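You operate a simulated robot arm through the tools that you are given. There is no shell and no other tool. Be economical: measure what you need, move in short steps, check, and stop when the job is done.

Carry out the task below with a simulated robot arm. There is one attempt and no reset: what you move stays moved.

TASK
Put the cream fuse that says "A6" from the top of the grey bench on the shelf under the red desk. Put the printer module labelled "D3" from the top of the grey bench on the green mat and the printer module that says "H9" on top of the small white carton there. Put the black block that says "N5" from the top of the grey bench in the black fuser cradle and the black block marked "N3" on top of the white printer cover. Take the foam cap on the top of the grey bench and put it away on the top of the packing table. Open the boards drawer, fetch the magenta chip block and set it in the inside of the boards drawer, then shut the drawer. Any order will do. Set down upright: foam cap.
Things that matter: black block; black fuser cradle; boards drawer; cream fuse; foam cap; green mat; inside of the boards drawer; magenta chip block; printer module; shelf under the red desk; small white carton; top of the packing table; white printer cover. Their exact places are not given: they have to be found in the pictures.

The check looks at the end state, three seconds after you hand in, the way a careful person would. Anything else that was tipped, shoved, dropped, spilled or broken makes it a failure. A push-on lid holds only when it is set on centred and level and pressed home; a screw cap is set on level and turned clockwise until tight.

THE ROBOT
A 7-joint arm with a two-finger parallel gripper on a trunk, on a base that drives. Base frame: it is fixed to the floor where the robot stands at the start and does not move with it; the origin is under the middle of the robot, x ahead of it, y to its left, z up; the surface under the hand at the start is at about z = 820. Lengths are in mm, angles in rad, forces in N, time in s.
Its first joint turns from -2.897 to 2.897 rad. Places, roughly: black block [1000, 500, 750]; black fuser cradle (34x14 cm) [660, 1600, 820]; boards drawer [-3600, -1200, 600]; cream fuse [750, 0, 750]; foam cap [500, 250, 750]; green mat [700, 2000, 800]; inside of the boards drawer [-3600, -1300, 500]; magenta chip block [750, 500, 500]; printer module [750, -250, 750]; shelf under the red desk (137x13 cm) [-1640, 3520, 520]; small white carton [750, 0, 750]; top of the packing table [-1400, 1100, 800]; white printer cover (30x23x5 cm) [900, 400, 800]. Payload 1.57 kg.
Tool frame: the origin (TCP) lies between the finger pads and is the grasp point; the fingertips stand 30 mm ahead of it; z points along the fingers, y is the line along which they close. The gripper opens to 80 mm. The fingers are 17 mm wide and 12 mm thick; the gripper's body (40 by 82 mm) begins 80 mm behind the TCP.
Orientation is told as [roll, pitch, yaw] about the base's x, y, z axes, in that order, counted from this pose: with the fingers straight down and closing along the base's y, the tool's x points along the base's -x, its y along +y and its z along -z.

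THE INTERFACE
- The arm moves only by the tool move_arm. Its arguments are lists of equal length, an entry for each row: "linear": the shift along the tool's x, y, z in mm, a list of three; "rot": the turn, a rotation vector about the tool's x, y, z in rad, a list of three; "claw": the finger opening in mm, from 0 to 80. In form: {"linear": [[x, y, z], ...], "rot": [[wx, wy, wz], ...], "claw": [claw, ...]}. A call has 1 to 12 rows; each row shifts and turns the commanded pose from where the row before left it, along the tool's axes as they then stand. Each row takes 0.2 s and may step no farther than 50 mm and 0.15 rad from the row before; otherwise, or with a gripper value out of range, the whole call is refused. A pose out of reach is approached as far as the arm can. The call stops where the force on the tool passes 40 N (or 10 N more than at its start, if that is more) or the arm is blocked; 0.2 s more then pass. The fingers move at their own pace (about 153 mm/s each) and stop on an object; they squeeze with about 27 N. The grip force told is the motor's: it shows also when the fingers shut on nothing. Time passes only in rows, and 0.2 s behind the last, so rows that do not move let the fingers close. The reply holds the time, the measured pose of the TCP, the force on the tool along the base axes, the opening and the grip force, in the units named above and with some noise, with the torque about the TCP (base axes, N m) and any sound that the robot's microphone picked up.
- Cameras (640 x 400 px; columns grow to the right, rows downward): "scene" is now at [-14.6, 166.8, 1366.8]; the picture's right is [-0.27, -0.96, 0.00], its down [-0.56, 0.16, -0.82] and it looks along [0.78, -0.22, -0.58] (base axes); focal length 267 px, centre (320, 200). "wrist" rides on the gripper at [72, -7, -122] in the tool frame; the picture's right is [0.09, 1.00, 0.00], its down [-0.84, 0.08, -0.54] and it looks along [-0.54, 0.05, 0.84] (tool axes); focal length 238 px, centre (320, 200).
- grab_frame(camera): a new picture of that camera. It takes no simulated time.
- drive_base(legs): drives the robot by 1 to 6 legs, each [ahead, left, turn to the left] in mm, mm and rad, along the robot's own axes; the way and the turn of a leg run together, so that a leg with both is an arc; at most 1500 mm and 3.142 rad a leg. The arm and the cameras ride along, it lands a little off, and it stops where it bumps. It gives what a move gives.
- turn_head(pan, tilt): turns the head with the scene camera to pan (to the left, within 2.496 rad either way) and tilt (down, from -0.506 to 1.204), counted from straight ahead of the robot. It gives what a move gives.
- pixel_to_xyz(camera, pixels): for up to 12 pixels [column, row] of the newest picture of that camera ("zoom" is the newest enlarged one), the place [x, y, z] in the base frame of the surface seen there, good to about 2 mm. It takes no simulated time.
- zoom(camera, box): a new picture of the part [left, top, right, bottom] of that camera's present view, enlarged. It takes no simulated time.
- hand_in(): hands the job in; it is judged then, once.

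Go step by step. Measure first, check grasps and placings, and put right what went wrong. The budget is 322 turns and 186 pictures, counting those below and the enlarged ones. Unless the task says otherwise, let go and move clear before handing in.

The tools are called after "Emit:" as a command line: name --argument value ..., lists and objects as JSON in quotes. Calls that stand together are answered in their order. move_arm: Moves the arm, as the interface text tells. Its arguments: {"type":"object","properties":{"linear":{"type":"array","items":{"type":"array","items":{"type":"number"}}},"rot":{"type":"array","items":{"type":"array","items":{"type":"number"}}},"claw":{"type":"array","items":{"type":"number"}}},"required":["linear","rot","claw"]} The other tools are called the same way: drive_base (legs) drives the base; turn_head (pan, tilt) turns the head that bears the scene camera; grab_frame (camera) takes a picture; pixel_to_xyz (camera, pixels) gives the place of the surface under pixels of a picture; zoom (camera, box) takes an enlarged picture of a part of a camera's view; hand_in () hands the job in.

At the start:

```text
time_s: 0.0
tool_pos: [481.1, 253.8, 1110.5]
ee_rot: [0.0, 0.002, 0.0]
ft_force: [0.3, 0.7, 0.7]
torque: [0.0, 0.02, 0.0]
finger_gap: 79.8
finger_force: 0.0
robot x, y, heading: [0.9, 0.9, -0.002]
head pan, tilt: [-0.274, 0.618]
```

scene: 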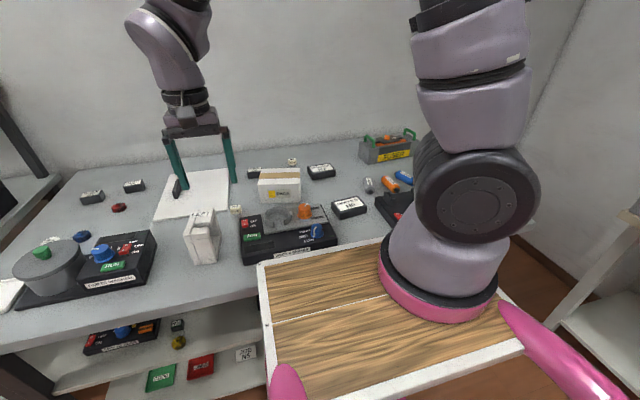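
wrist: 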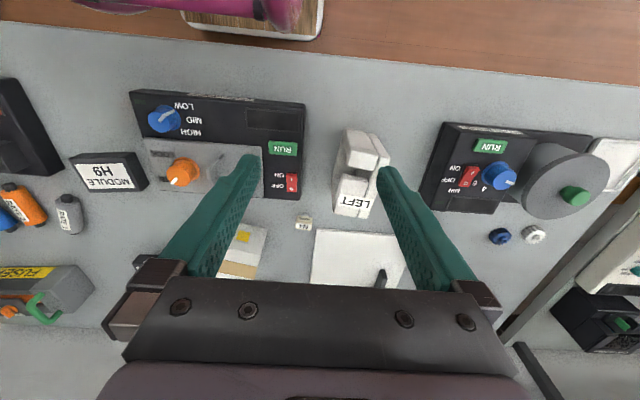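

The bench shows in the scene picture with several blocks, a printer cover and modules; I'll enlarge parts of it to read labels.

Emit:
zoom --camera "scene" --box '[60, 140, 260, 265]'

Emit:
zoom --camera "scene" --box '[220, 120, 420, 245]'

Emit:
zoom --camera "wrist" --box '[0, 80, 320, 280]'

```text
3.20 times, centred on (160, 202) of scene
```

zoom: 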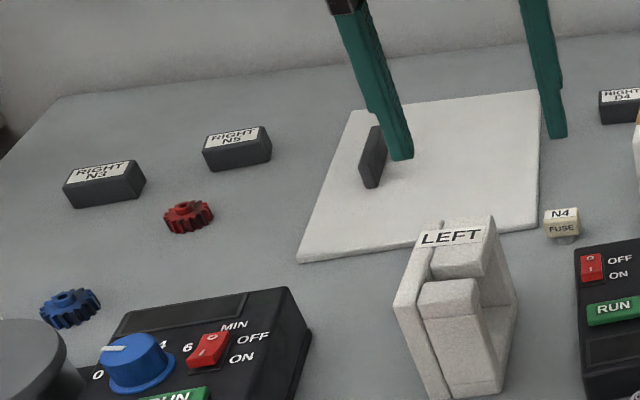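

```text
3.20 times, centred on (320, 182) of scene
```

zoom: 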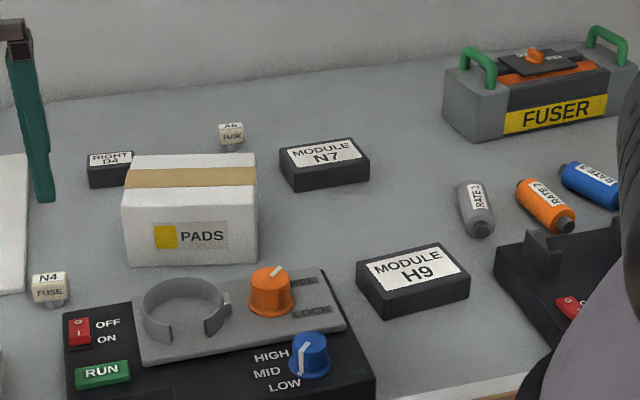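

```text
2.00 times, centred on (160, 180) of wrist
```

zoom: 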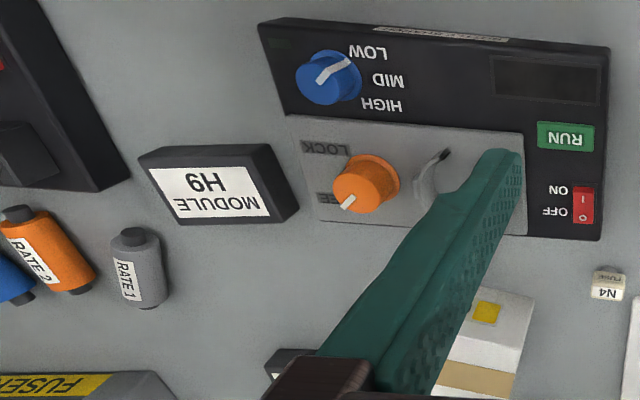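

The bench holds RIGHT N3/N5/D4, fuse N4, a fuse "A6?" behind the carton, MODULE N7 and H9. D3 isn't seen yet, so I'll look round.

Emit:
turn_head --pan -0.7 --tilt 0.6

Emit:
grab_frame --camera "scene"

Emit:
turn_head --pan 0.6 --tilt 0.6

Emit:
grab_frame --camera "scene"

Emit:
turn_head --pan 1.5 --tilt 0.5

Emit:
grab_frame --camera "scene"

Emit:
turn_head --pan 2.4 --tilt 0.4

Emit:
grab_frame --camera "scene"

Emit:
turn_head --pan -2.4 --tilt 0.4

Emit:
grab_frame --camera "scene"

```text
time_s: 0.9
tool_pos: [481.4, 254.7, 1111.1]
ee_rot: [-0.001, 0.001, -0.002]
ft_force: [0.6, 0.1, 0.1]
torque: [0.02, 0.0, 0.0]
finger_gap: 80.0
finger_force: 0.1
robot x, y, heading: [2.6, 0.2, 0.001]
head pan, tilt: [-0.7, 0.6]
```

```text
180 pictures are left
```

scene: 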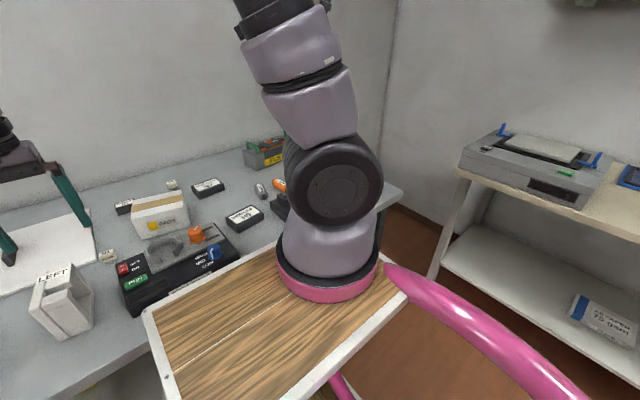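

```text
time_s: 2.4
tool_pos: [481.0, 253.7, 1110.7]
ee_rot: [0.0, -0.001, 0.0]
ft_force: [0.2, 0.2, -0.3]
torque: [0.02, 0.01, -0.03]
finger_gap: 80.2
finger_force: 0.1
robot x, y, heading: [-1.7, -0.5, -0.001]
head pan, tilt: [0.6, 0.6]
```

```text
179 pictures are left
```

scene: 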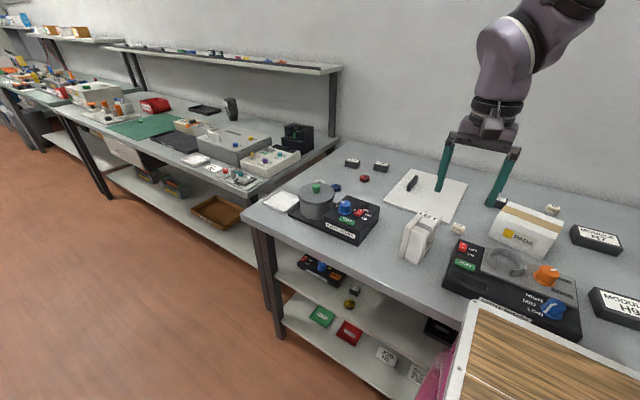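

```text
time_s: 3.5
tool_pos: [481.5, 255.3, 1111.4]
ee_rot: [0.0, 0.0, 0.0]
ft_force: [-0.3, 0.1, -0.6]
torque: [-0.02, -0.01, 0.0]
finger_gap: 79.9
finger_force: 0.1
robot x, y, heading: [3.0, 2.4, 0.001]
head pan, tilt: [1.499, 0.499]
```

```text
178 pictures are left
```

scene: 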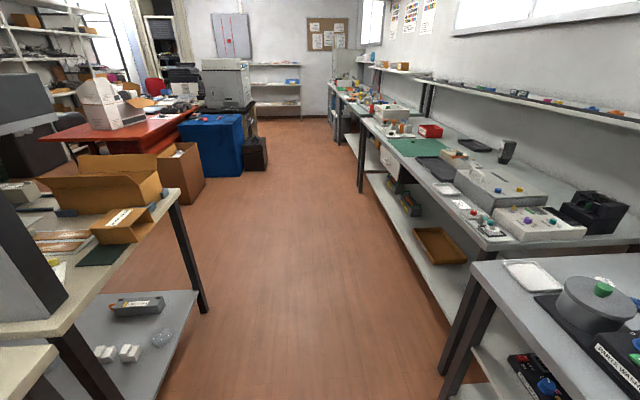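

```text
time_s: 4.8
tool_pos: [480.2, 255.2, 1111.2]
ee_rot: [0.0, 0.0, 0.0]
ft_force: [-0.4, -0.1, 0.6]
torque: [-0.03, -0.02, 0.05]
finger_gap: 80.0
finger_force: 0.0
robot x, y, heading: [1.7, 0.5, -0.003]
head pan, tilt: [2.4, 0.4]
```

```text
177 pictures are left
```

scene: 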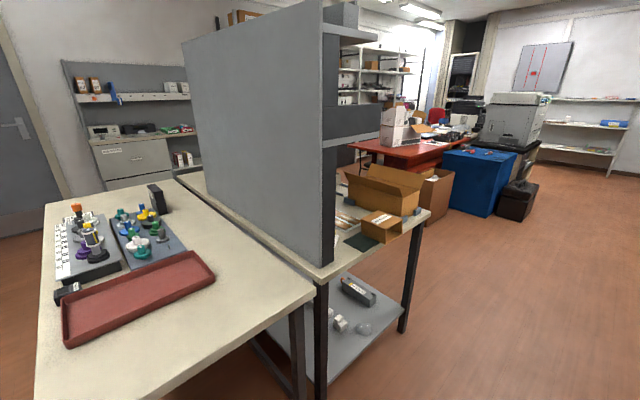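

```text
time_s: 8.6
tool_pos: [481.8, 253.4, 1110.1]
ee_rot: [0.0, 0.0, -0.001]
ft_force: [-0.2, 0.8, 0.1]
torque: [0.02, 0.01, 0.01]
finger_gap: 79.9
finger_force: 0.0
robot x, y, heading: [1.0, 3.2, -0.004]
head pan, tilt: [-2.4, 0.4]
```

```text
176 pictures are left
```

scene: 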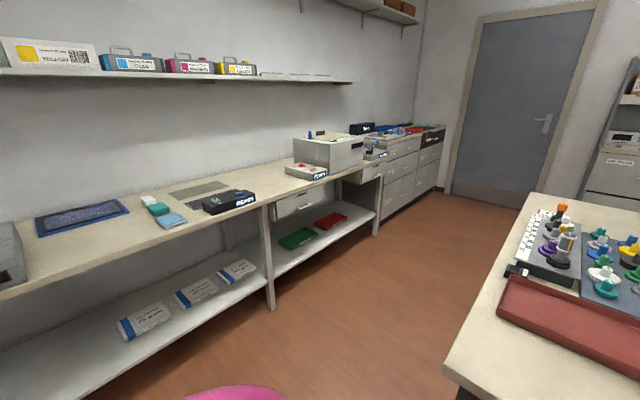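

The room is mapped roughly: grey bench ahead, green mat at the left bench, red desk far, drawers at the back right. I'll look ahead again and measure the bench, including the tray riding on the robot.

Emit:
turn_head --pan 0.1 --tilt 0.75

Emit:
grab_frame --camera "scene"

Emit:
zoom --camera "wrist" --box '[0, 60, 160, 160]'

```text
time_s: 10.8
tool_pos: [480.7, 253.7, 1110.3]
ee_rot: [0.001, 0.001, 0.001]
ft_force: [-0.2, 0.4, 0.2]
torque: [0.02, 0.0, 0.02]
finger_gap: 79.9
finger_force: 0.1
robot x, y, heading: [0.7, 1.0, 0.002]
head pan, tilt: [0.099, 0.75]
```

```text
175 pictures are left
```

scene: 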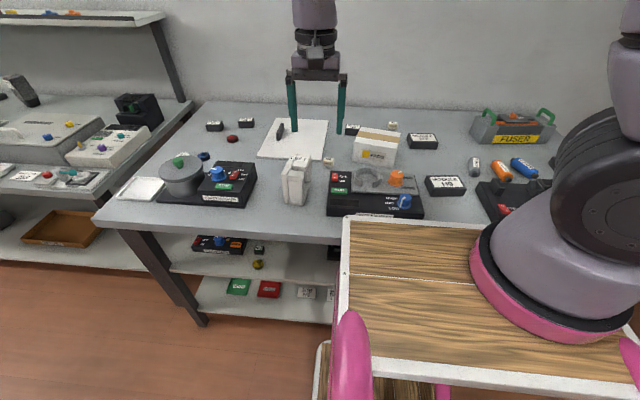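

```text
4.00 times, centred on (80, 110) of wrist
```

zoom: 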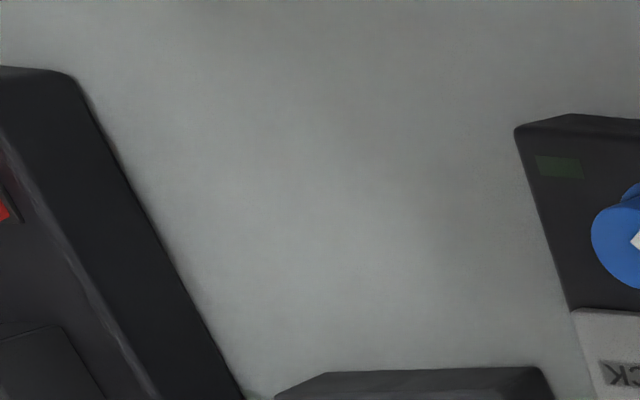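

Measuring tray, bench items and heights in this frame.

Emit:
pixel_to_xyz --camera "scene" --pixels '[[420, 250], [420, 300], [352, 218], [340, 300], [470, 230], [560, 365], [214, 122], [246, 120], [297, 160], [303, 125], [380, 134], [448, 182]]'

Emit:
pixel_to_xyz --camera "scene" --pixels '[[421, 136], [392, 123], [140, 188], [355, 128], [280, 128], [320, 225], [300, 215], [505, 195], [243, 165], [280, 147], [230, 130], [450, 120]]'

Emit:
zoom --camera "scene" --box '[320, 90, 560, 240]'

Emit:
zoom --camera "scene" --box '[180, 90, 360, 202]'

```text
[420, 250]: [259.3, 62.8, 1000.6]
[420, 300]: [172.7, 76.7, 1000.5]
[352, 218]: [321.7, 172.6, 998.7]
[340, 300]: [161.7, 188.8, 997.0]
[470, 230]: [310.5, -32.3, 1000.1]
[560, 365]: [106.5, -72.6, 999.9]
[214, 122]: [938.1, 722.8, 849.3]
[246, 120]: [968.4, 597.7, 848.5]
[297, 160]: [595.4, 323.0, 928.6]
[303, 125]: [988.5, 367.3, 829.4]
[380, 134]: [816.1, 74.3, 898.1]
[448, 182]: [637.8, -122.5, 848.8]
```

```text
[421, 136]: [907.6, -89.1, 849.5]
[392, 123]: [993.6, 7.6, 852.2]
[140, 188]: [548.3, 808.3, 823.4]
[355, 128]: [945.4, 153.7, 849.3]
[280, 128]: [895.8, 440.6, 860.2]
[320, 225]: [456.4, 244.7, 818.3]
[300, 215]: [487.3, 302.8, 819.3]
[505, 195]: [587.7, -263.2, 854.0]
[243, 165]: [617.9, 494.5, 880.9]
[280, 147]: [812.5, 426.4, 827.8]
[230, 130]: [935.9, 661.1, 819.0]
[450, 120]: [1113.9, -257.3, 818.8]
```

```text
2.67 times, centred on (440, 165) of scene
```

zoom: 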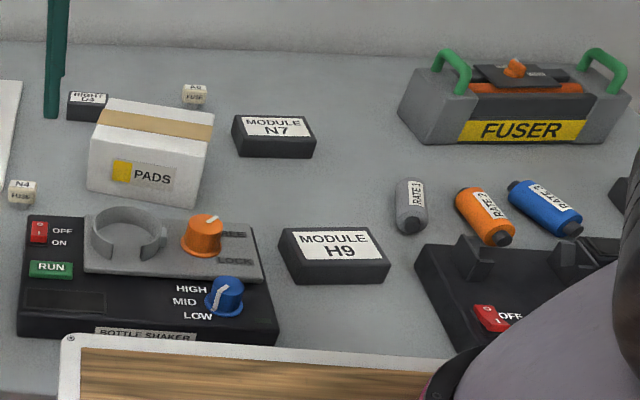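

```text
3.56 times, centred on (270, 146) of scene
```

zoom: 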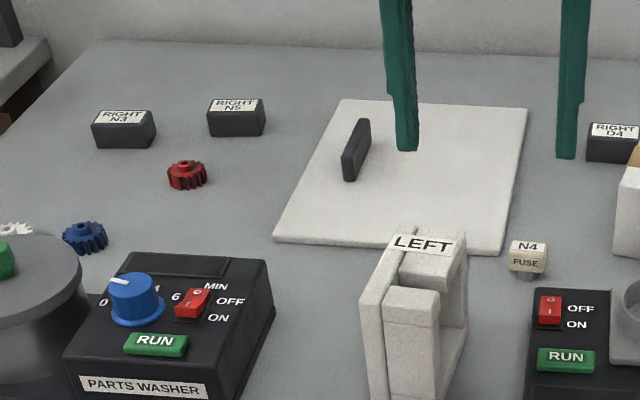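

Bench top is z≈819 and a wooden deck on the robot is at z=1000. I'll measure the arm's base ring and verify the fuse label behind the carton.

Emit:
pixel_to_xyz --camera "scene" --pixels '[[472, 260], [500, 310], [560, 335], [620, 335], [478, 240], [350, 340], [610, 120], [330, 360]]'

Emit:
zoom --camera "scene" --box '[340, 105, 420, 155]'

```text
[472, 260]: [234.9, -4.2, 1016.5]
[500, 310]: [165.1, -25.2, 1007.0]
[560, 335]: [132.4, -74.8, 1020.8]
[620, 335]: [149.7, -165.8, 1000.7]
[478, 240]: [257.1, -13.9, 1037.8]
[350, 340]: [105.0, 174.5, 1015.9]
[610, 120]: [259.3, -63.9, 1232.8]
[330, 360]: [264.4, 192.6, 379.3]
```

```text
8.00 times, centred on (380, 130) of scene
```

zoom: 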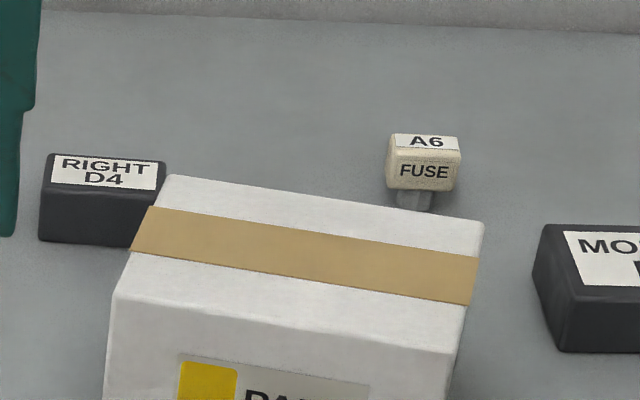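

A6 is confirmed at about (994, 8). D3 must be hidden behind the arm, so I'll drive 450 mm right and look.

Emit:
drive_base --legs '[[0, -450, 0]]'

Emit:
grab_frame --camera "scene"

Emit:
grab_frame --camera "wrist"

```text
time_s: 13.6
tool_pos: [479.5, -195.5, 1111.1]
ee_rot: [0.0, -0.001, 0.009]
ft_force: [-0.1, 0.0, 1.1]
torque: [0.01, -0.02, -0.02]
finger_gap: 79.7
finger_force: 0.1
robot x, y, heading: [3.5, -450.5, 0.012]
head pan, tilt: [0.099, 0.75]
```

```text
170 pictures are left
```

scene: 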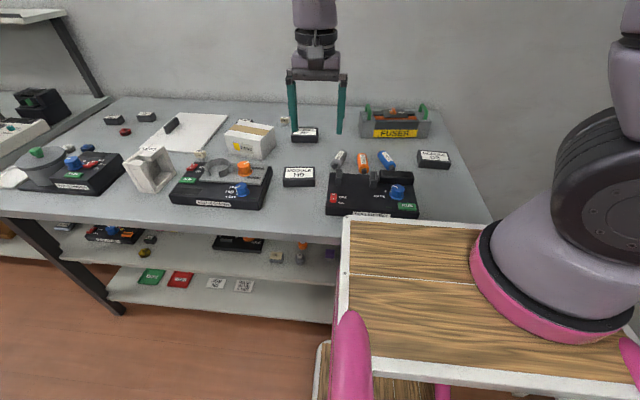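

```text
169 pictures are left
```

wrist: 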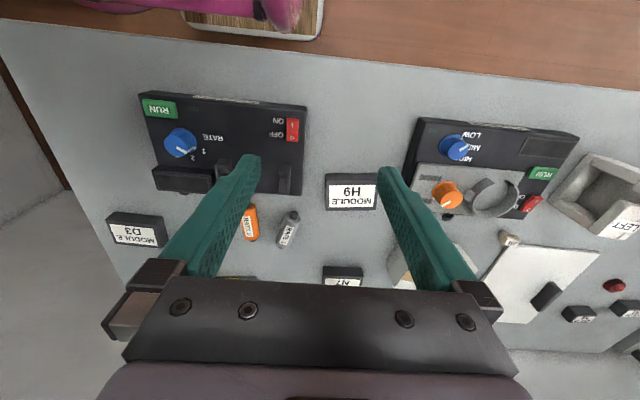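

D3 is at scene (432,160). H9 is at wrist (352,192); measuring both modules and the carton.

Emit:
pixel_to_xyz --camera "wrist" --pixels '[[328, 186], [376, 182], [379, 208], [330, 209], [110, 224], [164, 224], [165, 242], [115, 240]]'

Emit:
zoom --camera "scene" --box '[210, 100, 330, 200]'

Emit:
pixel_to_xyz --camera "zoom" --pixels '[[100, 150], [210, 185], [250, 110], [150, 80], [380, 345], [495, 355], [390, 285], [490, 290], [180, 135]]'

Emit:
zoom --camera "scene" --box '[400, 130, 480, 180]'

```text
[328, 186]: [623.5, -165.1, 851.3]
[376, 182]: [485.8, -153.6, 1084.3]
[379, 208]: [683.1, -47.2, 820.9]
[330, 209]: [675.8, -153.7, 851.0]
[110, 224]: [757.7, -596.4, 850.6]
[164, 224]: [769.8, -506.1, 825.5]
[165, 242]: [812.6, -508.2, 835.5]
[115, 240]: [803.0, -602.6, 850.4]
```

```text
4.00 times, centred on (270, 150) of scene
```

zoom: 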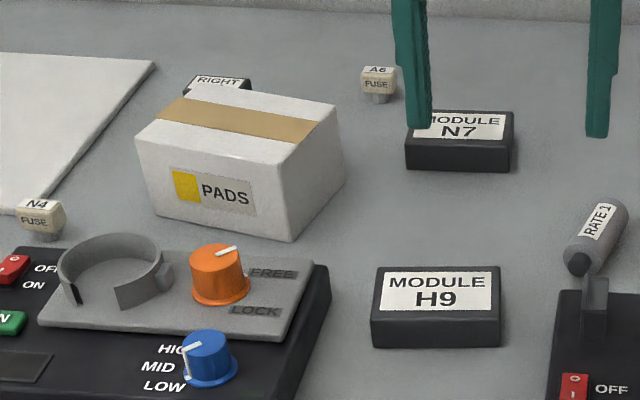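

```text
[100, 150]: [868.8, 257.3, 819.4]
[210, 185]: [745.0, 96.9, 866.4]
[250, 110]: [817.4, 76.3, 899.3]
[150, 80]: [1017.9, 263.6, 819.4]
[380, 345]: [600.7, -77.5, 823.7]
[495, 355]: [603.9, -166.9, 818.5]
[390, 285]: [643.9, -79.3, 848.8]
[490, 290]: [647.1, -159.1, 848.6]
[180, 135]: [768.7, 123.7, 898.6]
```

```text
8.00 times, centred on (440, 155) of scene
```

zoom: 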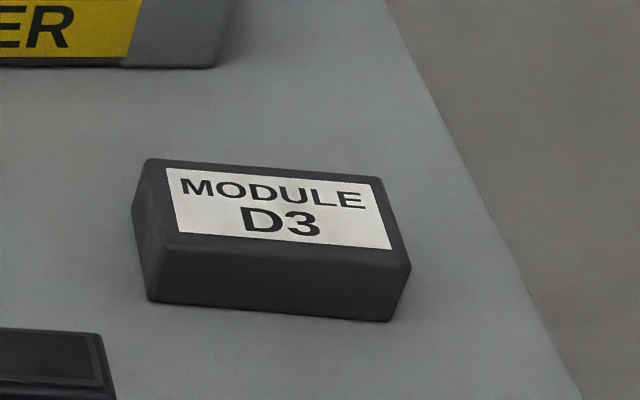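

Measuring D3's top corners in this zoom, then a tight zoom of H9.

Emit:
pixel_to_xyz --camera "zoom" --pixels '[[150, 165], [380, 183], [402, 262], [170, 238], [152, 298], [388, 316]]'

Emit:
zoom --camera "scene" --box '[260, 150, 340, 200]'

Emit:
pixel_to_xyz --camera "zoom" --pixels '[[192, 140], [428, 138], [428, 238], [186, 238], [182, 295], [434, 295]]'

Emit:
zoom --camera "scene" --box '[200, 105, 296, 165]'

Emit:
pixel_to_xyz --camera "zoom" --pixels '[[172, 178], [388, 240], [484, 142], [282, 100], [220, 310], [416, 358]]'

```text
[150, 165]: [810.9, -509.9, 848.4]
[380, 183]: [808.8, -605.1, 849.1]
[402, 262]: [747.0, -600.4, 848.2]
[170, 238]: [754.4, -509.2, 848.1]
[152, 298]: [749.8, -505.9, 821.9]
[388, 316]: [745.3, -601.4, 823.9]
```

```text
8.00 times, centred on (300, 175) of scene
```

zoom: 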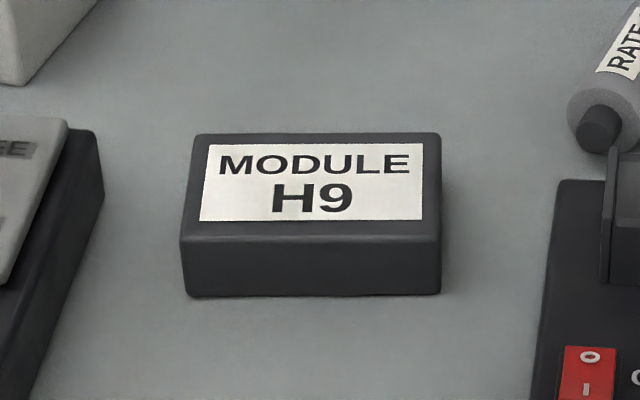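

```text
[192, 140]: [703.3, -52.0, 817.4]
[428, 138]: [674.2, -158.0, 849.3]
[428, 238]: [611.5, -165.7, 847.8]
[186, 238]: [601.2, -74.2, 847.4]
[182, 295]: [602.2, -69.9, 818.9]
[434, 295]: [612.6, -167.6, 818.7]
```

```text
6.67 times, centred on (248, 135) of scene
```

zoom: 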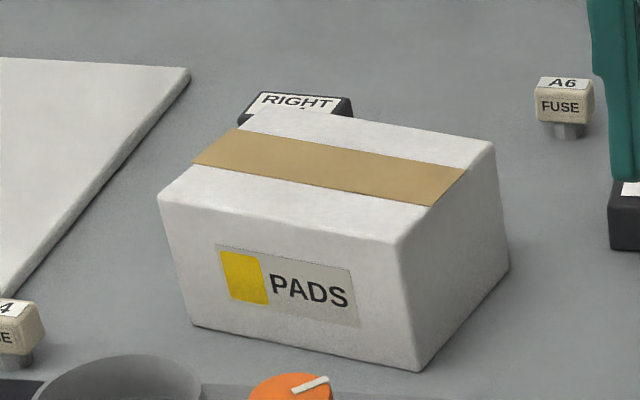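

```text
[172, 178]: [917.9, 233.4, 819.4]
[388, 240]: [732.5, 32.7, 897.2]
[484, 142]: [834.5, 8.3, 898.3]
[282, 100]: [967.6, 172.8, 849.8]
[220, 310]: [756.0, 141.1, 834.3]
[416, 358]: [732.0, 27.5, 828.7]
```

H9 is centred near (638,-116), yaw ≈ +0.10, 98×63×30 mm; I'll go above it and turn the hand so it closes across the 63 mm side.

Emit:
move_arm --linear '[[-40, 20, 0], [-40, 20, 0], [-40, 20, 0], [-39, 19, 0], [0, 0, 0], [0, 0, 0], [0, 0, 0], [0, 0, 0], [0, 0, 0], [0, 0, 0], [0, 0, 0], [0, 0, 0]]' --rot '[[0, 0, 0], [0, 0, 0], [0, 0, 0], [0, 0, 0], [0, 0, 0.148], [0, 0, 0.148], [0, 0, 0.148], [0, 0, 0.148], [0, 0, 0.148], [0, 0, 0.148], [0, 0, 0.148], [0, 0, 0.148]]' --claw '[80, 80, 80, 80, 80, 80, 80, 80, 80, 80, 80, 80]'

Emit:
move_arm --linear '[[0, 0, 0], [0, 0, 0], [0, 0, 45], [0, 0, 45]]' --rot '[[0, 0, 0.148], [0, 0, 0.148], [0, 0, 0], [0, 0, 0]]' --claw '[80, 80, 80, 80]'

Emit:
grab_frame --camera "wrist"

Emit:
grab_frame --camera "scene"

```text
time_s: 16.1
tool_pos: [637.6, -114.1, 1109.5]
ee_rot: [0.001, 0.001, -1.178]
ft_force: [1.1, -0.3, -0.3]
torque: [-0.01, 0.01, -0.04]
finger_gap: 79.8
finger_force: 0.1
robot x, y, heading: [-0.3, -454.0, 0.007]
head pan, tilt: [0.099, 0.75]
```

```text
time_s: 17.1
tool_pos: [634.9, -115.7, 1019.8]
ee_rot: [-0.002, 0.001, -1.474]
ft_force: [1.0, 0.4, 0.4]
torque: [0.01, -0.01, 0.01]
finger_gap: 80.2
finger_force: 0.1
robot x, y, heading: [1.7, -454.2, 0.008]
head pan, tilt: [0.099, 0.75]
```

```text
164 pictures are left
```

wrist: 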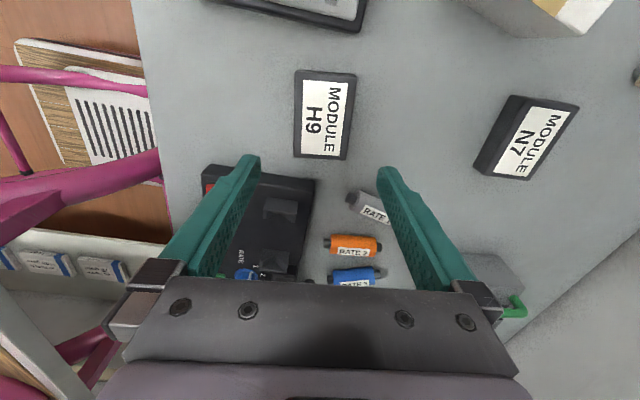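

```text
163 pictures are left
```

scene: 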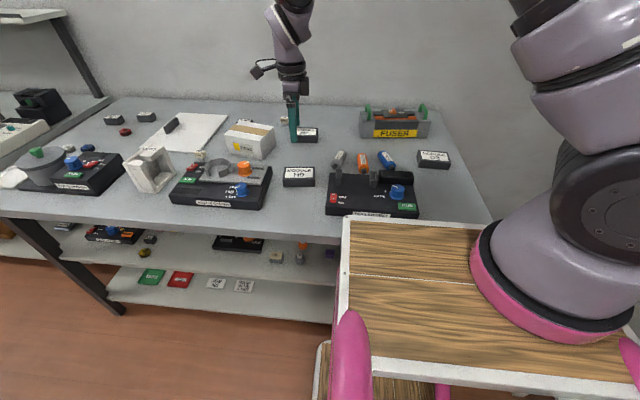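

H9 appears square to the hand at wrist (325,115). Measuring its corners from this view.

Emit:
pixel_to_xyz --camera "wrist" --pixels '[[300, 75], [352, 80], [340, 155], [297, 152], [325, 115]]'

```text
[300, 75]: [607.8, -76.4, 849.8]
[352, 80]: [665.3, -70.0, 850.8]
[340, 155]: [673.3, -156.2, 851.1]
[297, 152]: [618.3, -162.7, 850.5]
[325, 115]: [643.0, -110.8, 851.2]
```

Centre is ≈(641,-116); I shift 6 mm, descend so that fingertips stop at z≈824, and close.

Emit:
move_arm --linear '[[0, 6, 40], [0, 0, 45], [0, 0, 45], [0, 0, 25], [0, 0, 10], [0, 0, 0], [0, 0, 0], [0, 0, 0]]' --rot '[[0, 0, 0], [0, 0, 0], [0, 0, 0], [0, 0, 0], [0, 0, 0], [0, 0, 0], [0, 0, 0], [0, 0, 0]]' --claw '[80, 80, 80, 80, 80, 40, 40, 40]'

```text
time_s: 18.1
tool_pos: [648.1, -110.5, 878.3]
ee_rot: [0.001, 0.004, -1.474]
ft_force: [-1.1, -0.4, 13.9]
torque: [-0.09, 0.63, -0.04]
finger_gap: 79.8
finger_force: 0.0
robot x, y, heading: [2.8, -449.5, 0.011]
head pan, tilt: [0.099, 0.75]
stopped in row 4: the force on the tool passed its limit at 67 N (the readings are from after the stop); the commanded pose is now the measured one
```

A finger landed on the module's edge (tips at 848); the hand drifted to x=648. I'll raise 40 and look.

Emit:
move_arm --linear '[[0, 0, -40], [0, 0, 0]]' --rot '[[0, 0, 0], [0, 0, 0]]' --claw '[80, 80]'

Emit:
grab_frame --camera "wrist"

Emit:
pixel_to_xyz --camera "wrist" --pixels '[[255, 200], [388, 200], [290, 90], [345, 90], [300, 130], [335, 130]]'

```text
time_s: 18.7
tool_pos: [646.1, -113.4, 922.3]
ee_rot: [-0.001, 0.002, -1.472]
ft_force: [0.3, 0.8, 0.6]
torque: [-0.03, -0.01, 0.0]
finger_gap: 79.7
finger_force: 0.0
robot x, y, heading: [4.3, -453.2, 0.01]
head pan, tilt: [0.099, 0.75]
```

```text
162 pictures are left
```

wrist: 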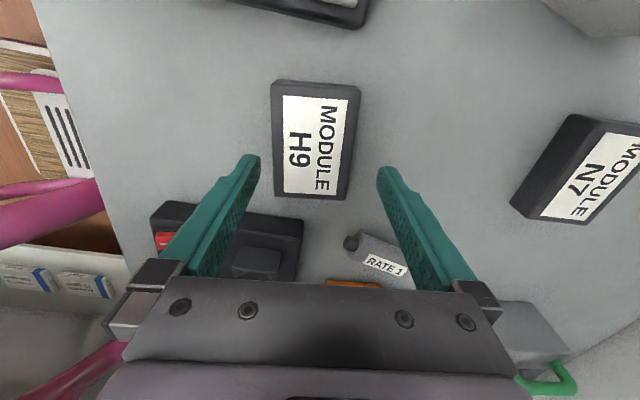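

```text
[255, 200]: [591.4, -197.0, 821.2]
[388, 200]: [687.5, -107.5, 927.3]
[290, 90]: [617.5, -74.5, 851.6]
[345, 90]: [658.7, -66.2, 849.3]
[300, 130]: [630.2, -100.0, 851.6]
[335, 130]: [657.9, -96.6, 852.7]
```

Now precise side edges at row 130.

Emit:
pixel_to_xyz --camera "wrist" --pixels '[[276, 100], [354, 100], [275, 150], [349, 150], [277, 185], [345, 185], [315, 85], [312, 194]]'

```text
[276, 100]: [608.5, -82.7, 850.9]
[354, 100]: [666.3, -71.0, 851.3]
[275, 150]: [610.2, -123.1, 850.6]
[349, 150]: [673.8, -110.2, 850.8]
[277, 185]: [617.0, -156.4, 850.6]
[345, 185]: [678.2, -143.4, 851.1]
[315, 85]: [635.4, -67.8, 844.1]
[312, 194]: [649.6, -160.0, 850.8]
```

Module centre ≈(642,-115.5), yaw ≈0.12; correcting by about -4 mm and 0.02 rad, then descending.

Emit:
move_arm --linear '[[-2, -4.5, 15], [0, 0, 25], [0, 0, 15], [0, 0, 12], [0, 0, 0], [0, 0, 0], [0, 0, 0]]' --rot '[[0, 0, -0.025], [0, 0, 0], [0, 0, 0], [0, 0, 0], [0, 0, 0], [0, 0, 0], [0, 0, 0]]' --claw '[80, 80, 80, 80, 40, 40, 40]'

```text
time_s: 20.3
tool_pos: [642.5, -114.0, 853.0]
ee_rot: [0.0, 0.004, -1.447]
ft_force: [-0.3, 0.6, -0.4]
torque: [-0.01, 0.01, 0.0]
finger_gap: 69.2
finger_force: 26.8
robot x, y, heading: [2.3, -451.3, 0.01]
head pan, tilt: [0.099, 0.75]
```

H9 is gripped (gap 69 mm). Lift and re-measure the carton's top.

Emit:
move_arm --linear '[[0, 0, -40], [0, 0, -45], [0, 0, -45], [0, 0, 0]]' --rot '[[0, 0, 0], [0, 0, 0], [0, 0, 0], [0, 0, 0]]' --claw '[40, 40, 40, 40]'

Emit:
zoom --camera "scene" --box '[200, 105, 296, 165]'

Emit:
pixel_to_xyz --camera "zoom" --pixels '[[164, 200], [250, 216], [390, 237], [440, 190], [484, 146], [255, 115], [380, 130], [310, 170]]'

```text
time_s: 21.3
tool_pos: [640.5, -116.4, 982.0]
ee_rot: [0.0, 0.004, -1.449]
ft_force: [-0.6, -0.5, -1.4]
torque: [-0.04, 0.01, -0.01]
finger_gap: 69.3
finger_force: 26.6
robot x, y, heading: [2.5, -452.8, 0.008]
head pan, tilt: [0.099, 0.75]
```

```text
6.67 times, centred on (248, 135) of scene
```

zoom: 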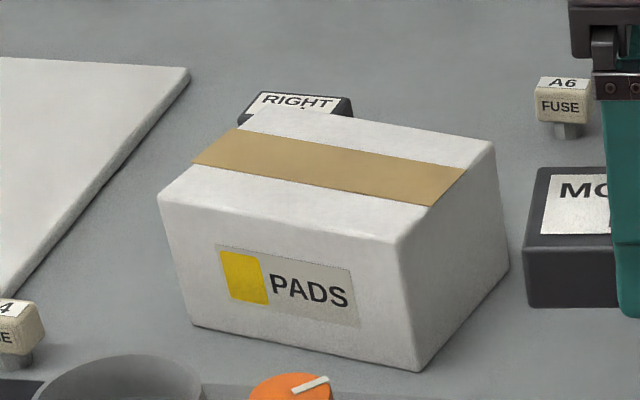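

```text
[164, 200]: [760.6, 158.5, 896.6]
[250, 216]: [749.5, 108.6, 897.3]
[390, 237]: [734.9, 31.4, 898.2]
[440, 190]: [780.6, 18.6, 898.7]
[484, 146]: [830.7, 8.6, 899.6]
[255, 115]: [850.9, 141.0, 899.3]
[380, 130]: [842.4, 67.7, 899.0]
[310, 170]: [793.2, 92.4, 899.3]
```

Carton top is centred at (796,83), yaw -0.2, z≈899. I'll carry H9 there with a 0.32 rad turn, then check.

Emit:
move_arm --linear '[[29.6, 29.7, 0], [29.6, 29.7, 0], [29.6, 29.7, 0], [29.6, 29.7, 0], [29.6, 29.7, 0], [29.6, 29.7, 0], [0, 0, 0], [0, 0, 0], [0, 0, 0], [0, 0, 0]]' --rot '[[0, 0, 0], [0, 0, 0], [0, 0, 0], [0, 0, 0], [0, 0, 0], [0, 0, 0], [0, 0, 0.11], [0, 0, 0.11], [0, 0, 0.1], [0, 0, 0]]' --claw '[40, 40, 40, 40, 40, 40, 40, 40, 40, 40]'

Emit:
zoom --camera "scene" --box '[180, 80, 308, 160]'

Emit:
grab_frame --camera "wrist"

```text
time_s: 23.5
tool_pos: [775.8, 63.0, 980.1]
ee_rot: [-0.001, 0.0, -1.768]
ft_force: [0.4, 0.0, -1.8]
torque: [-0.02, -0.02, 0.01]
finger_gap: 69.4
finger_force: 26.7
out of reach, approached as far as the arm can: row 6
robot x, y, heading: [1.8, -454.8, 0.004]
head pan, tilt: [0.099, 0.75]
```

```text
5.00 times, centred on (244, 120) of scene
```

zoom: 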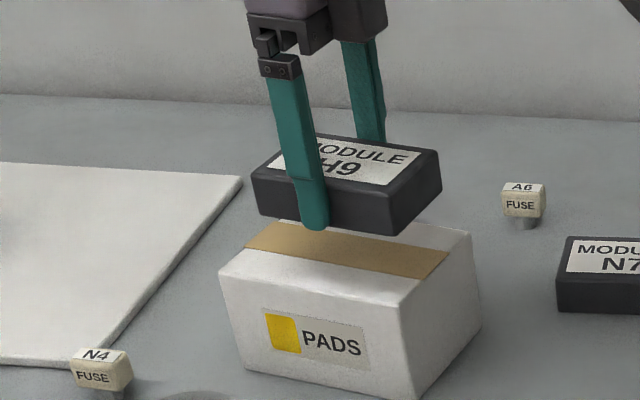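

```text
159 pictures are left
```

wrist: 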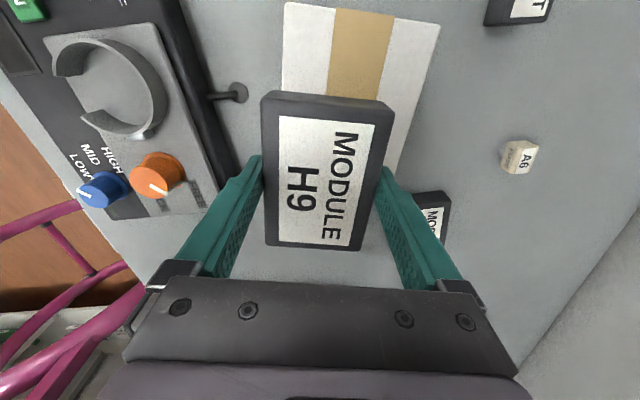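

Out of reach at (776,63); I'll drive the base 150 mm left so the carton comes well within reach.

Emit:
drive_base --legs '[[0, 150, 0]]'

```text
time_s: 24.9
tool_pos: [772.6, 212.0, 980.4]
ee_rot: [-0.001, 0.001, -1.77]
ft_force: [-0.9, 0.2, -1.4]
torque: [-0.01, -0.01, -0.02]
finger_gap: 69.6
finger_force: 27.3
robot x, y, heading: [0.1, -303.2, 0.011]
head pan, tilt: [0.099, 0.75]
```

Now shift to the carton centre.

Emit:
move_arm --linear '[[-40.7, 15.7, 0], [-40.7, 15.7, 0], [-40.6, 15.6, 0], [0, 0, 20], [0, 0, 0]]' --rot '[[0, 0, 0], [0, 0, 0], [0, 0, 0], [0, 0, 0], [0, 0, 0]]' --claw '[40, 40, 40, 40, 40]'

Emit:
grab_frame --camera "wrist"

Emit:
zoom --camera "scene" --box '[260, 80, 420, 180]'

```text
time_s: 26.1
tool_pos: [794.9, 79.8, 959.9]
ee_rot: [0.0, 0.003, -1.768]
ft_force: [-0.8, -1.0, -1.4]
torque: [0.0, -0.03, 0.02]
finger_gap: 69.6
finger_force: 26.8
robot x, y, heading: [3.1, -305.9, 0.011]
head pan, tilt: [0.099, 0.75]
```

```text
158 pictures are left
```

wrist: 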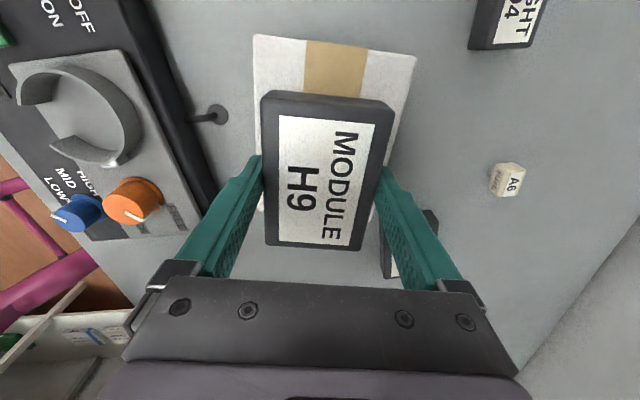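

```text
4.00 times, centred on (340, 130) of scene
```

zoom: 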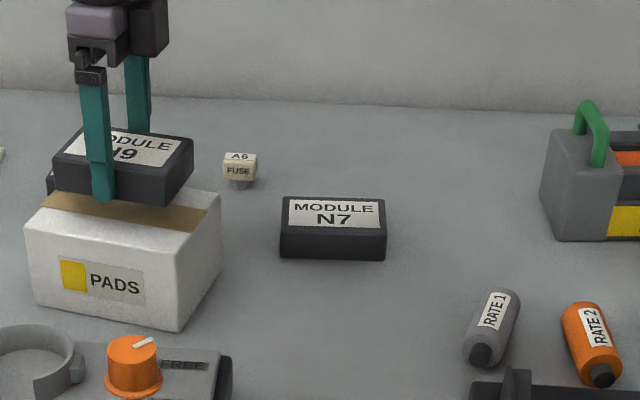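

H9 sits over the carton, well aligned. Lowering the last 27 mm and releasing, then retreating straight up.

Emit:
move_arm --linear '[[0, 2, 15], [0, 0, 8], [0, 0, 4], [0, 0, 0], [0, 0, 0], [0, 0, -30], [0, 0, -50], [0, 0, -40]]' --rot '[[0, 0, 0], [0, 0, 0], [0, 0, 0], [0, 0, 0], [0, 0, 0], [0, 0, 0], [0, 0, 0], [0, 0, 0]]' --claw '[40, 40, 40, 80, 80, 80, 80, 80]'

Emit:
grab_frame --camera "scene"

Emit:
zoom --camera "wrist" --box '[200, 20, 520, 220]'

```text
time_s: 27.9
tool_pos: [796.7, 81.0, 1054.4]
ee_rot: [-0.003, -0.001, -1.77]
ft_force: [-0.1, -0.6, -0.7]
torque: [0.0, 0.01, 0.0]
finger_gap: 80.0
finger_force: 0.1
robot x, y, heading: [1.2, -304.3, 0.009]
head pan, tilt: [0.099, 0.75]
```

```text
156 pictures are left
```

scene: 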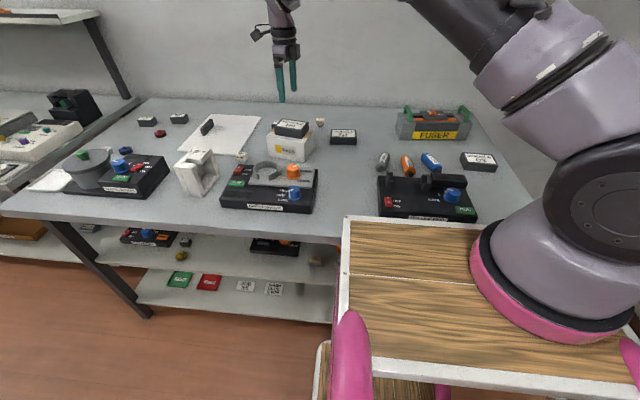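

```text
2.00 times, centred on (360, 120) of wrist
```

zoom: 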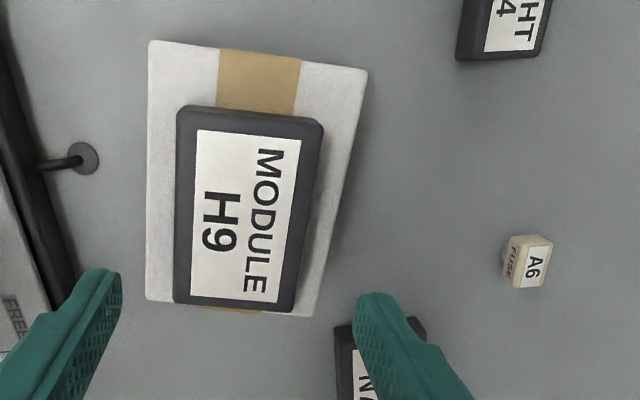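

H9 is well seated on the carton. Next N3 → printer cover; drive 900 mm left along the bench.

Emit:
drive_base --legs '[[0, 900, 0]]'

Emit:
grab_frame --camera "scene"

Emit:
grab_frame --camera "wrist"

```text
time_s: 32.5
tool_pos: [786.9, 959.1, 1053.7]
ee_rot: [0.001, 0.0, -1.766]
ft_force: [0.7, -0.1, 0.8]
torque: [0.01, 0.01, 0.01]
finger_gap: 80.1
finger_force: 0.0
robot x, y, heading: [-8.4, 571.4, 0.01]
head pan, tilt: [0.099, 0.75]
```

```text
154 pictures are left
```

scene: 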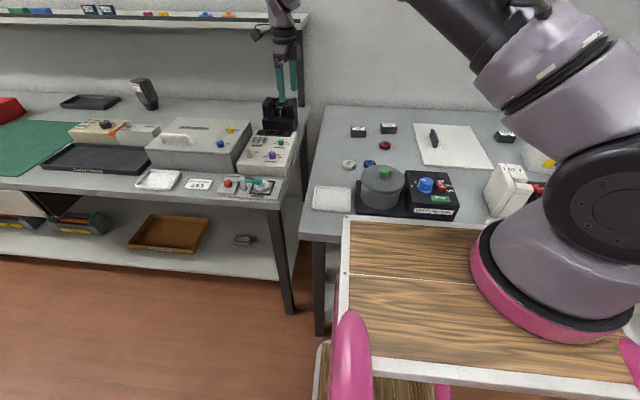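

```text
153 pictures are left
```

wrist: 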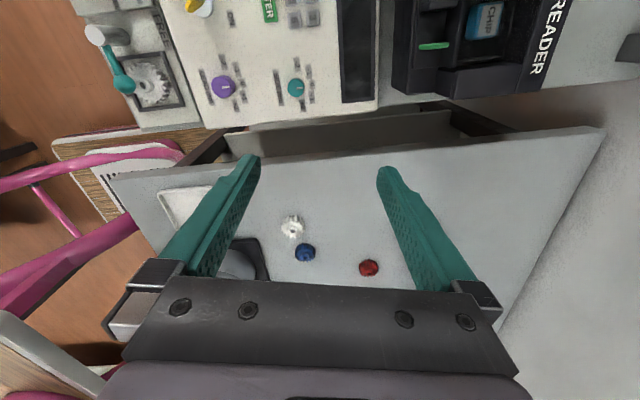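

N3 (358,131) and N5 (388,127) are in view; zoom and measure them and the cover. The black tray at (95,158) may be the fuser cradle.

Emit:
zoom --camera "scene" --box '[340, 110, 500, 210]'

Emit:
pixel_to_xyz --camera "zoom" --pixels '[[300, 58], [545, 62], [612, 222], [322, 220], [380, 85], [374, 130], [450, 150], [46, 68], [100, 70], [104, 83], [45, 85], [47, 108]]'

Emit:
zoom --camera "scene" --box '[340, 110, 420, 160]'

Emit:
pixel_to_xyz --camera "zoom" --pixels '[[92, 132], [198, 132], [208, 172], [92, 172], [94, 212], [210, 212], [340, 108], [440, 104], [458, 145], [345, 148], [350, 185], [460, 180]]'

Emit:
zoom --camera "scene" --box '[0, 80, 320, 280]'

```text
4.00 times, centred on (420, 160) of scene
```

zoom: 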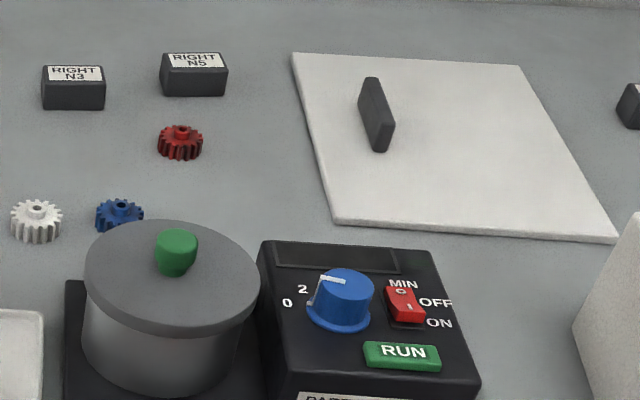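

```text
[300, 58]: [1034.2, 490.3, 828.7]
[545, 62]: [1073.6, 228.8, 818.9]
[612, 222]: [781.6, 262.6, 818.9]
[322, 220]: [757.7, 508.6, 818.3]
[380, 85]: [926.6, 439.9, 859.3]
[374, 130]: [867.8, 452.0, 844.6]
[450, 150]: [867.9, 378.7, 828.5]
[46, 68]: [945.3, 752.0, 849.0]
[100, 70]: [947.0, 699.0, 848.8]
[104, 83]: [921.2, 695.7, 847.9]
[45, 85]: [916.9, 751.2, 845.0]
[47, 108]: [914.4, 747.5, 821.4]
```

```text
8.00 times, centred on (380, 135) of scene
```

zoom: 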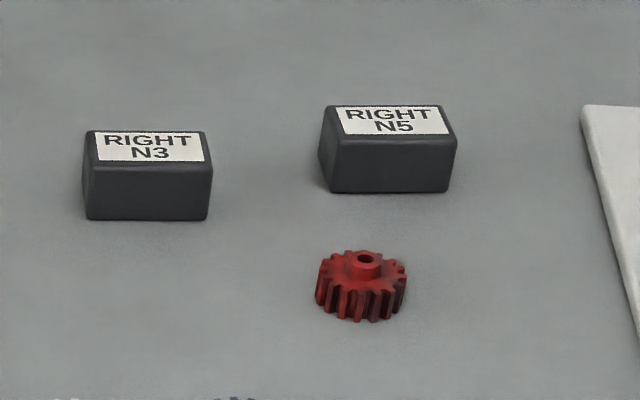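

```text
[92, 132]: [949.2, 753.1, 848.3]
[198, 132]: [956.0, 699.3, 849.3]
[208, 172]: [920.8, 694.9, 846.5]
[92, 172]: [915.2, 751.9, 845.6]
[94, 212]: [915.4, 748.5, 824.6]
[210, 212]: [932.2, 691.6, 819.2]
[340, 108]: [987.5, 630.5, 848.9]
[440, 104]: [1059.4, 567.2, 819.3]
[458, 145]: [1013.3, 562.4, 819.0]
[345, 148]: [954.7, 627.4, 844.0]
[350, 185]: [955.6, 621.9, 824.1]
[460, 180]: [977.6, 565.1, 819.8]
```

```text
2.00 times, centred on (160, 180) of scene
```

zoom: 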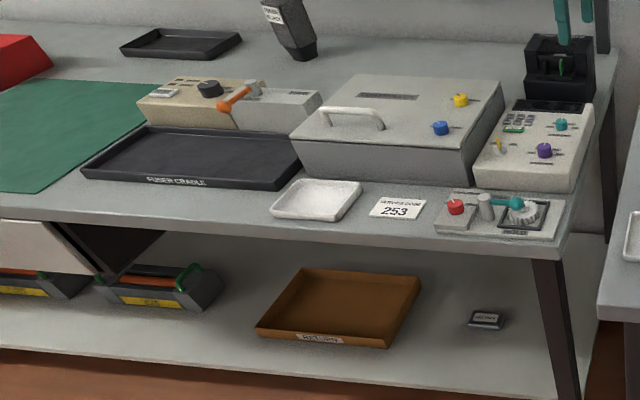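

The black tray is labelled FUSER CRADLE. N3 is centred at (934.5,724), yaw ≈0.1, top z 849; moving above it with the closing line across its short side.

Emit:
move_arm --linear '[[-33.7, 31.7, 0], [-33.7, 31.7, 0], [-33.7, 31.7, 0], [-33.7, 31.7, 0], [-33.7, 31.7, 0], [-33.7, 31.7, 0], [0, 0, 0], [0, 0, 0], [0, 0, 50], [0, 0, 50], [0, 0, 0]]' --rot '[[0, 0, 0], [0, 0, 0], [0, 0, 0], [0, 0, 0], [0, 0, 0], [0, 0, 0], [0, 0, -0.148], [0, 0, -0.148], [0, 0, 0], [0, 0, 0], [0, 0, 0]]' --claw '[80, 80, 80, 80, 80, 80, 80, 80, 70, 70, 70]'

Emit:
grab_frame --camera "wrist"

```text
time_s: 34.9
tool_pos: [938.0, 723.2, 953.9]
ee_rot: [-0.001, 0.003, -1.469]
ft_force: [0.4, 0.5, 0.1]
torque: [0.0, 0.02, 0.01]
finger_gap: 70.0
finger_force: 0.1
robot x, y, heading: [-9.4, 573.5, 0.01]
head pan, tilt: [0.099, 0.75]
```

```text
149 pictures are left
```

wrist: 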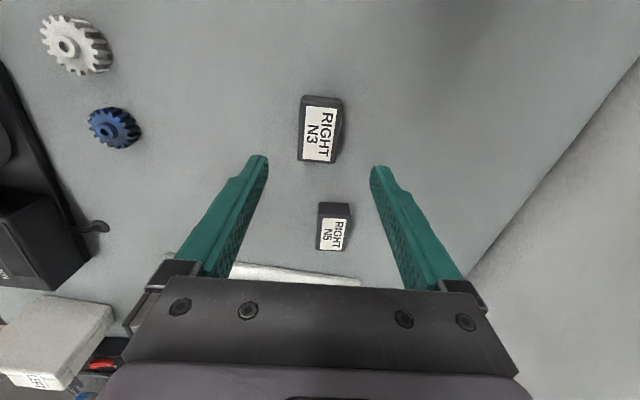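

N3 is at wrist (320,130). Measuring its edges before descending.

Emit:
pixel_to_xyz --camera "wrist" --pixels '[[303, 105], [336, 108], [300, 155], [333, 158], [320, 130]]'

```text
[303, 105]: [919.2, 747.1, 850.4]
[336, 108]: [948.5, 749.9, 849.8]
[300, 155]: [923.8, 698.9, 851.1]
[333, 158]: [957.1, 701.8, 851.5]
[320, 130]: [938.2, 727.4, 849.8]
```

Aligned. Descend, grip N3, lift 60.

Emit:
move_arm --linear '[[0, 0, 45], [0, 0, 40], [0, 0, 15], [0, 0, 0], [0, 0, 0], [0, 0, -30], [0, 0, -40], [0, 0, 0]]' --rot '[[0, 0, 0], [0, 0, 0], [0, 0, 0], [0, 0, 0], [0, 0, 0], [0, 0, 0], [0, 0, 0], [0, 0, 0]]' --claw '[70, 70, 70, 15, 15, 15, 15, 15]'

```text
time_s: 36.7
tool_pos: [939.8, 720.7, 924.9]
ee_rot: [0.0, 0.001, -1.471]
ft_force: [1.0, -0.4, -0.4]
torque: [0.0, 0.02, -0.01]
finger_gap: 38.9
finger_force: 27.2
robot x, y, heading: [-12.7, 570.6, 0.01]
head pan, tilt: [0.099, 0.75]
```

N3 held. Carry it to a free spot on the cover, about (890,355), past the handle.

Emit:
move_arm --linear '[[-45, -10.8, 0], [-45, -10.8, 0], [-45, -10.8, 0], [-45, -10.8, 0], [-45, -10.8, 0], [-45, -10.8, 0], [-45, -10.8, 0], [-45, -10.8, 0], [0, 0, 30], [0, 0, 0]]' --rot '[[0, 0, 0], [0, 0, 0], [0, 0, 0], [0, 0, 0], [0, 0, 0], [0, 0, 0], [0, 0, 0], [0, 0, 0], [0, 0, 0], [0, 0, 0]]' --claw '[15, 15, 15, 15, 15, 15, 15, 15, 15, 15]'

Emit:
zoom --camera "scene" --box '[380, 90, 540, 190]'

Emit:
grab_frame --camera "wrist"

```text
time_s: 38.9
tool_pos: [885.8, 357.0, 891.1]
ee_rot: [0.001, 0.003, -1.469]
ft_force: [0.2, 0.1, -0.4]
torque: [0.01, -0.01, 0.01]
finger_gap: 38.9
finger_force: 26.7
robot x, y, heading: [-9.4, 574.7, 0.008]
head pan, tilt: [0.099, 0.75]
```

```text
4.00 times, centred on (460, 140) of scene
```

zoom: 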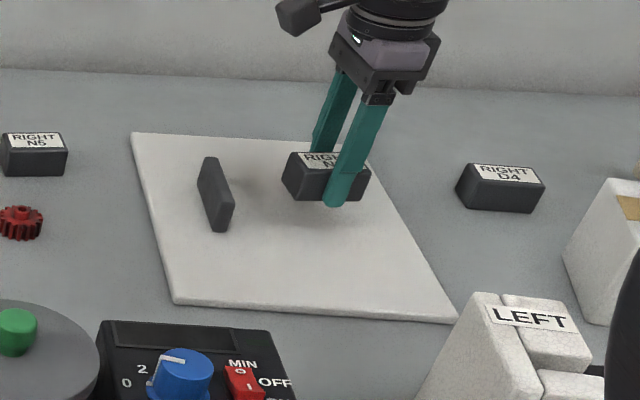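

```text
147 pictures are left
```

wrist: 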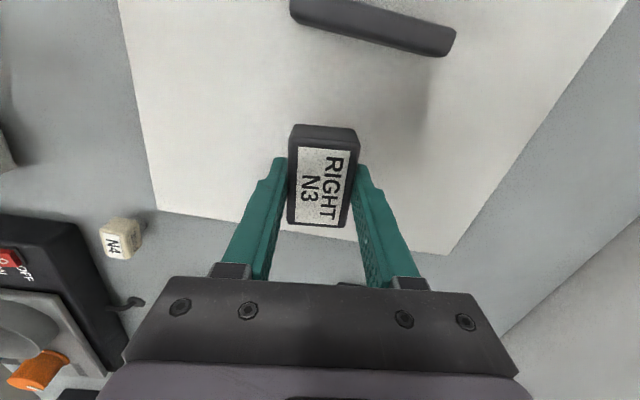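

N3 is rather near the cover's right edge; measure that edge and handle.

Emit:
pixel_to_xyz --camera "wrist" --pixels '[[200, 210], [380, 240], [440, 245], [300, 20], [430, 50], [160, 200]]'

```text
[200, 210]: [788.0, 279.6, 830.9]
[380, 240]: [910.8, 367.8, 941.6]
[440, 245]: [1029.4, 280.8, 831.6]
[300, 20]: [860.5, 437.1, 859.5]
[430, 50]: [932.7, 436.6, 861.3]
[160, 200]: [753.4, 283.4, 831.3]
```

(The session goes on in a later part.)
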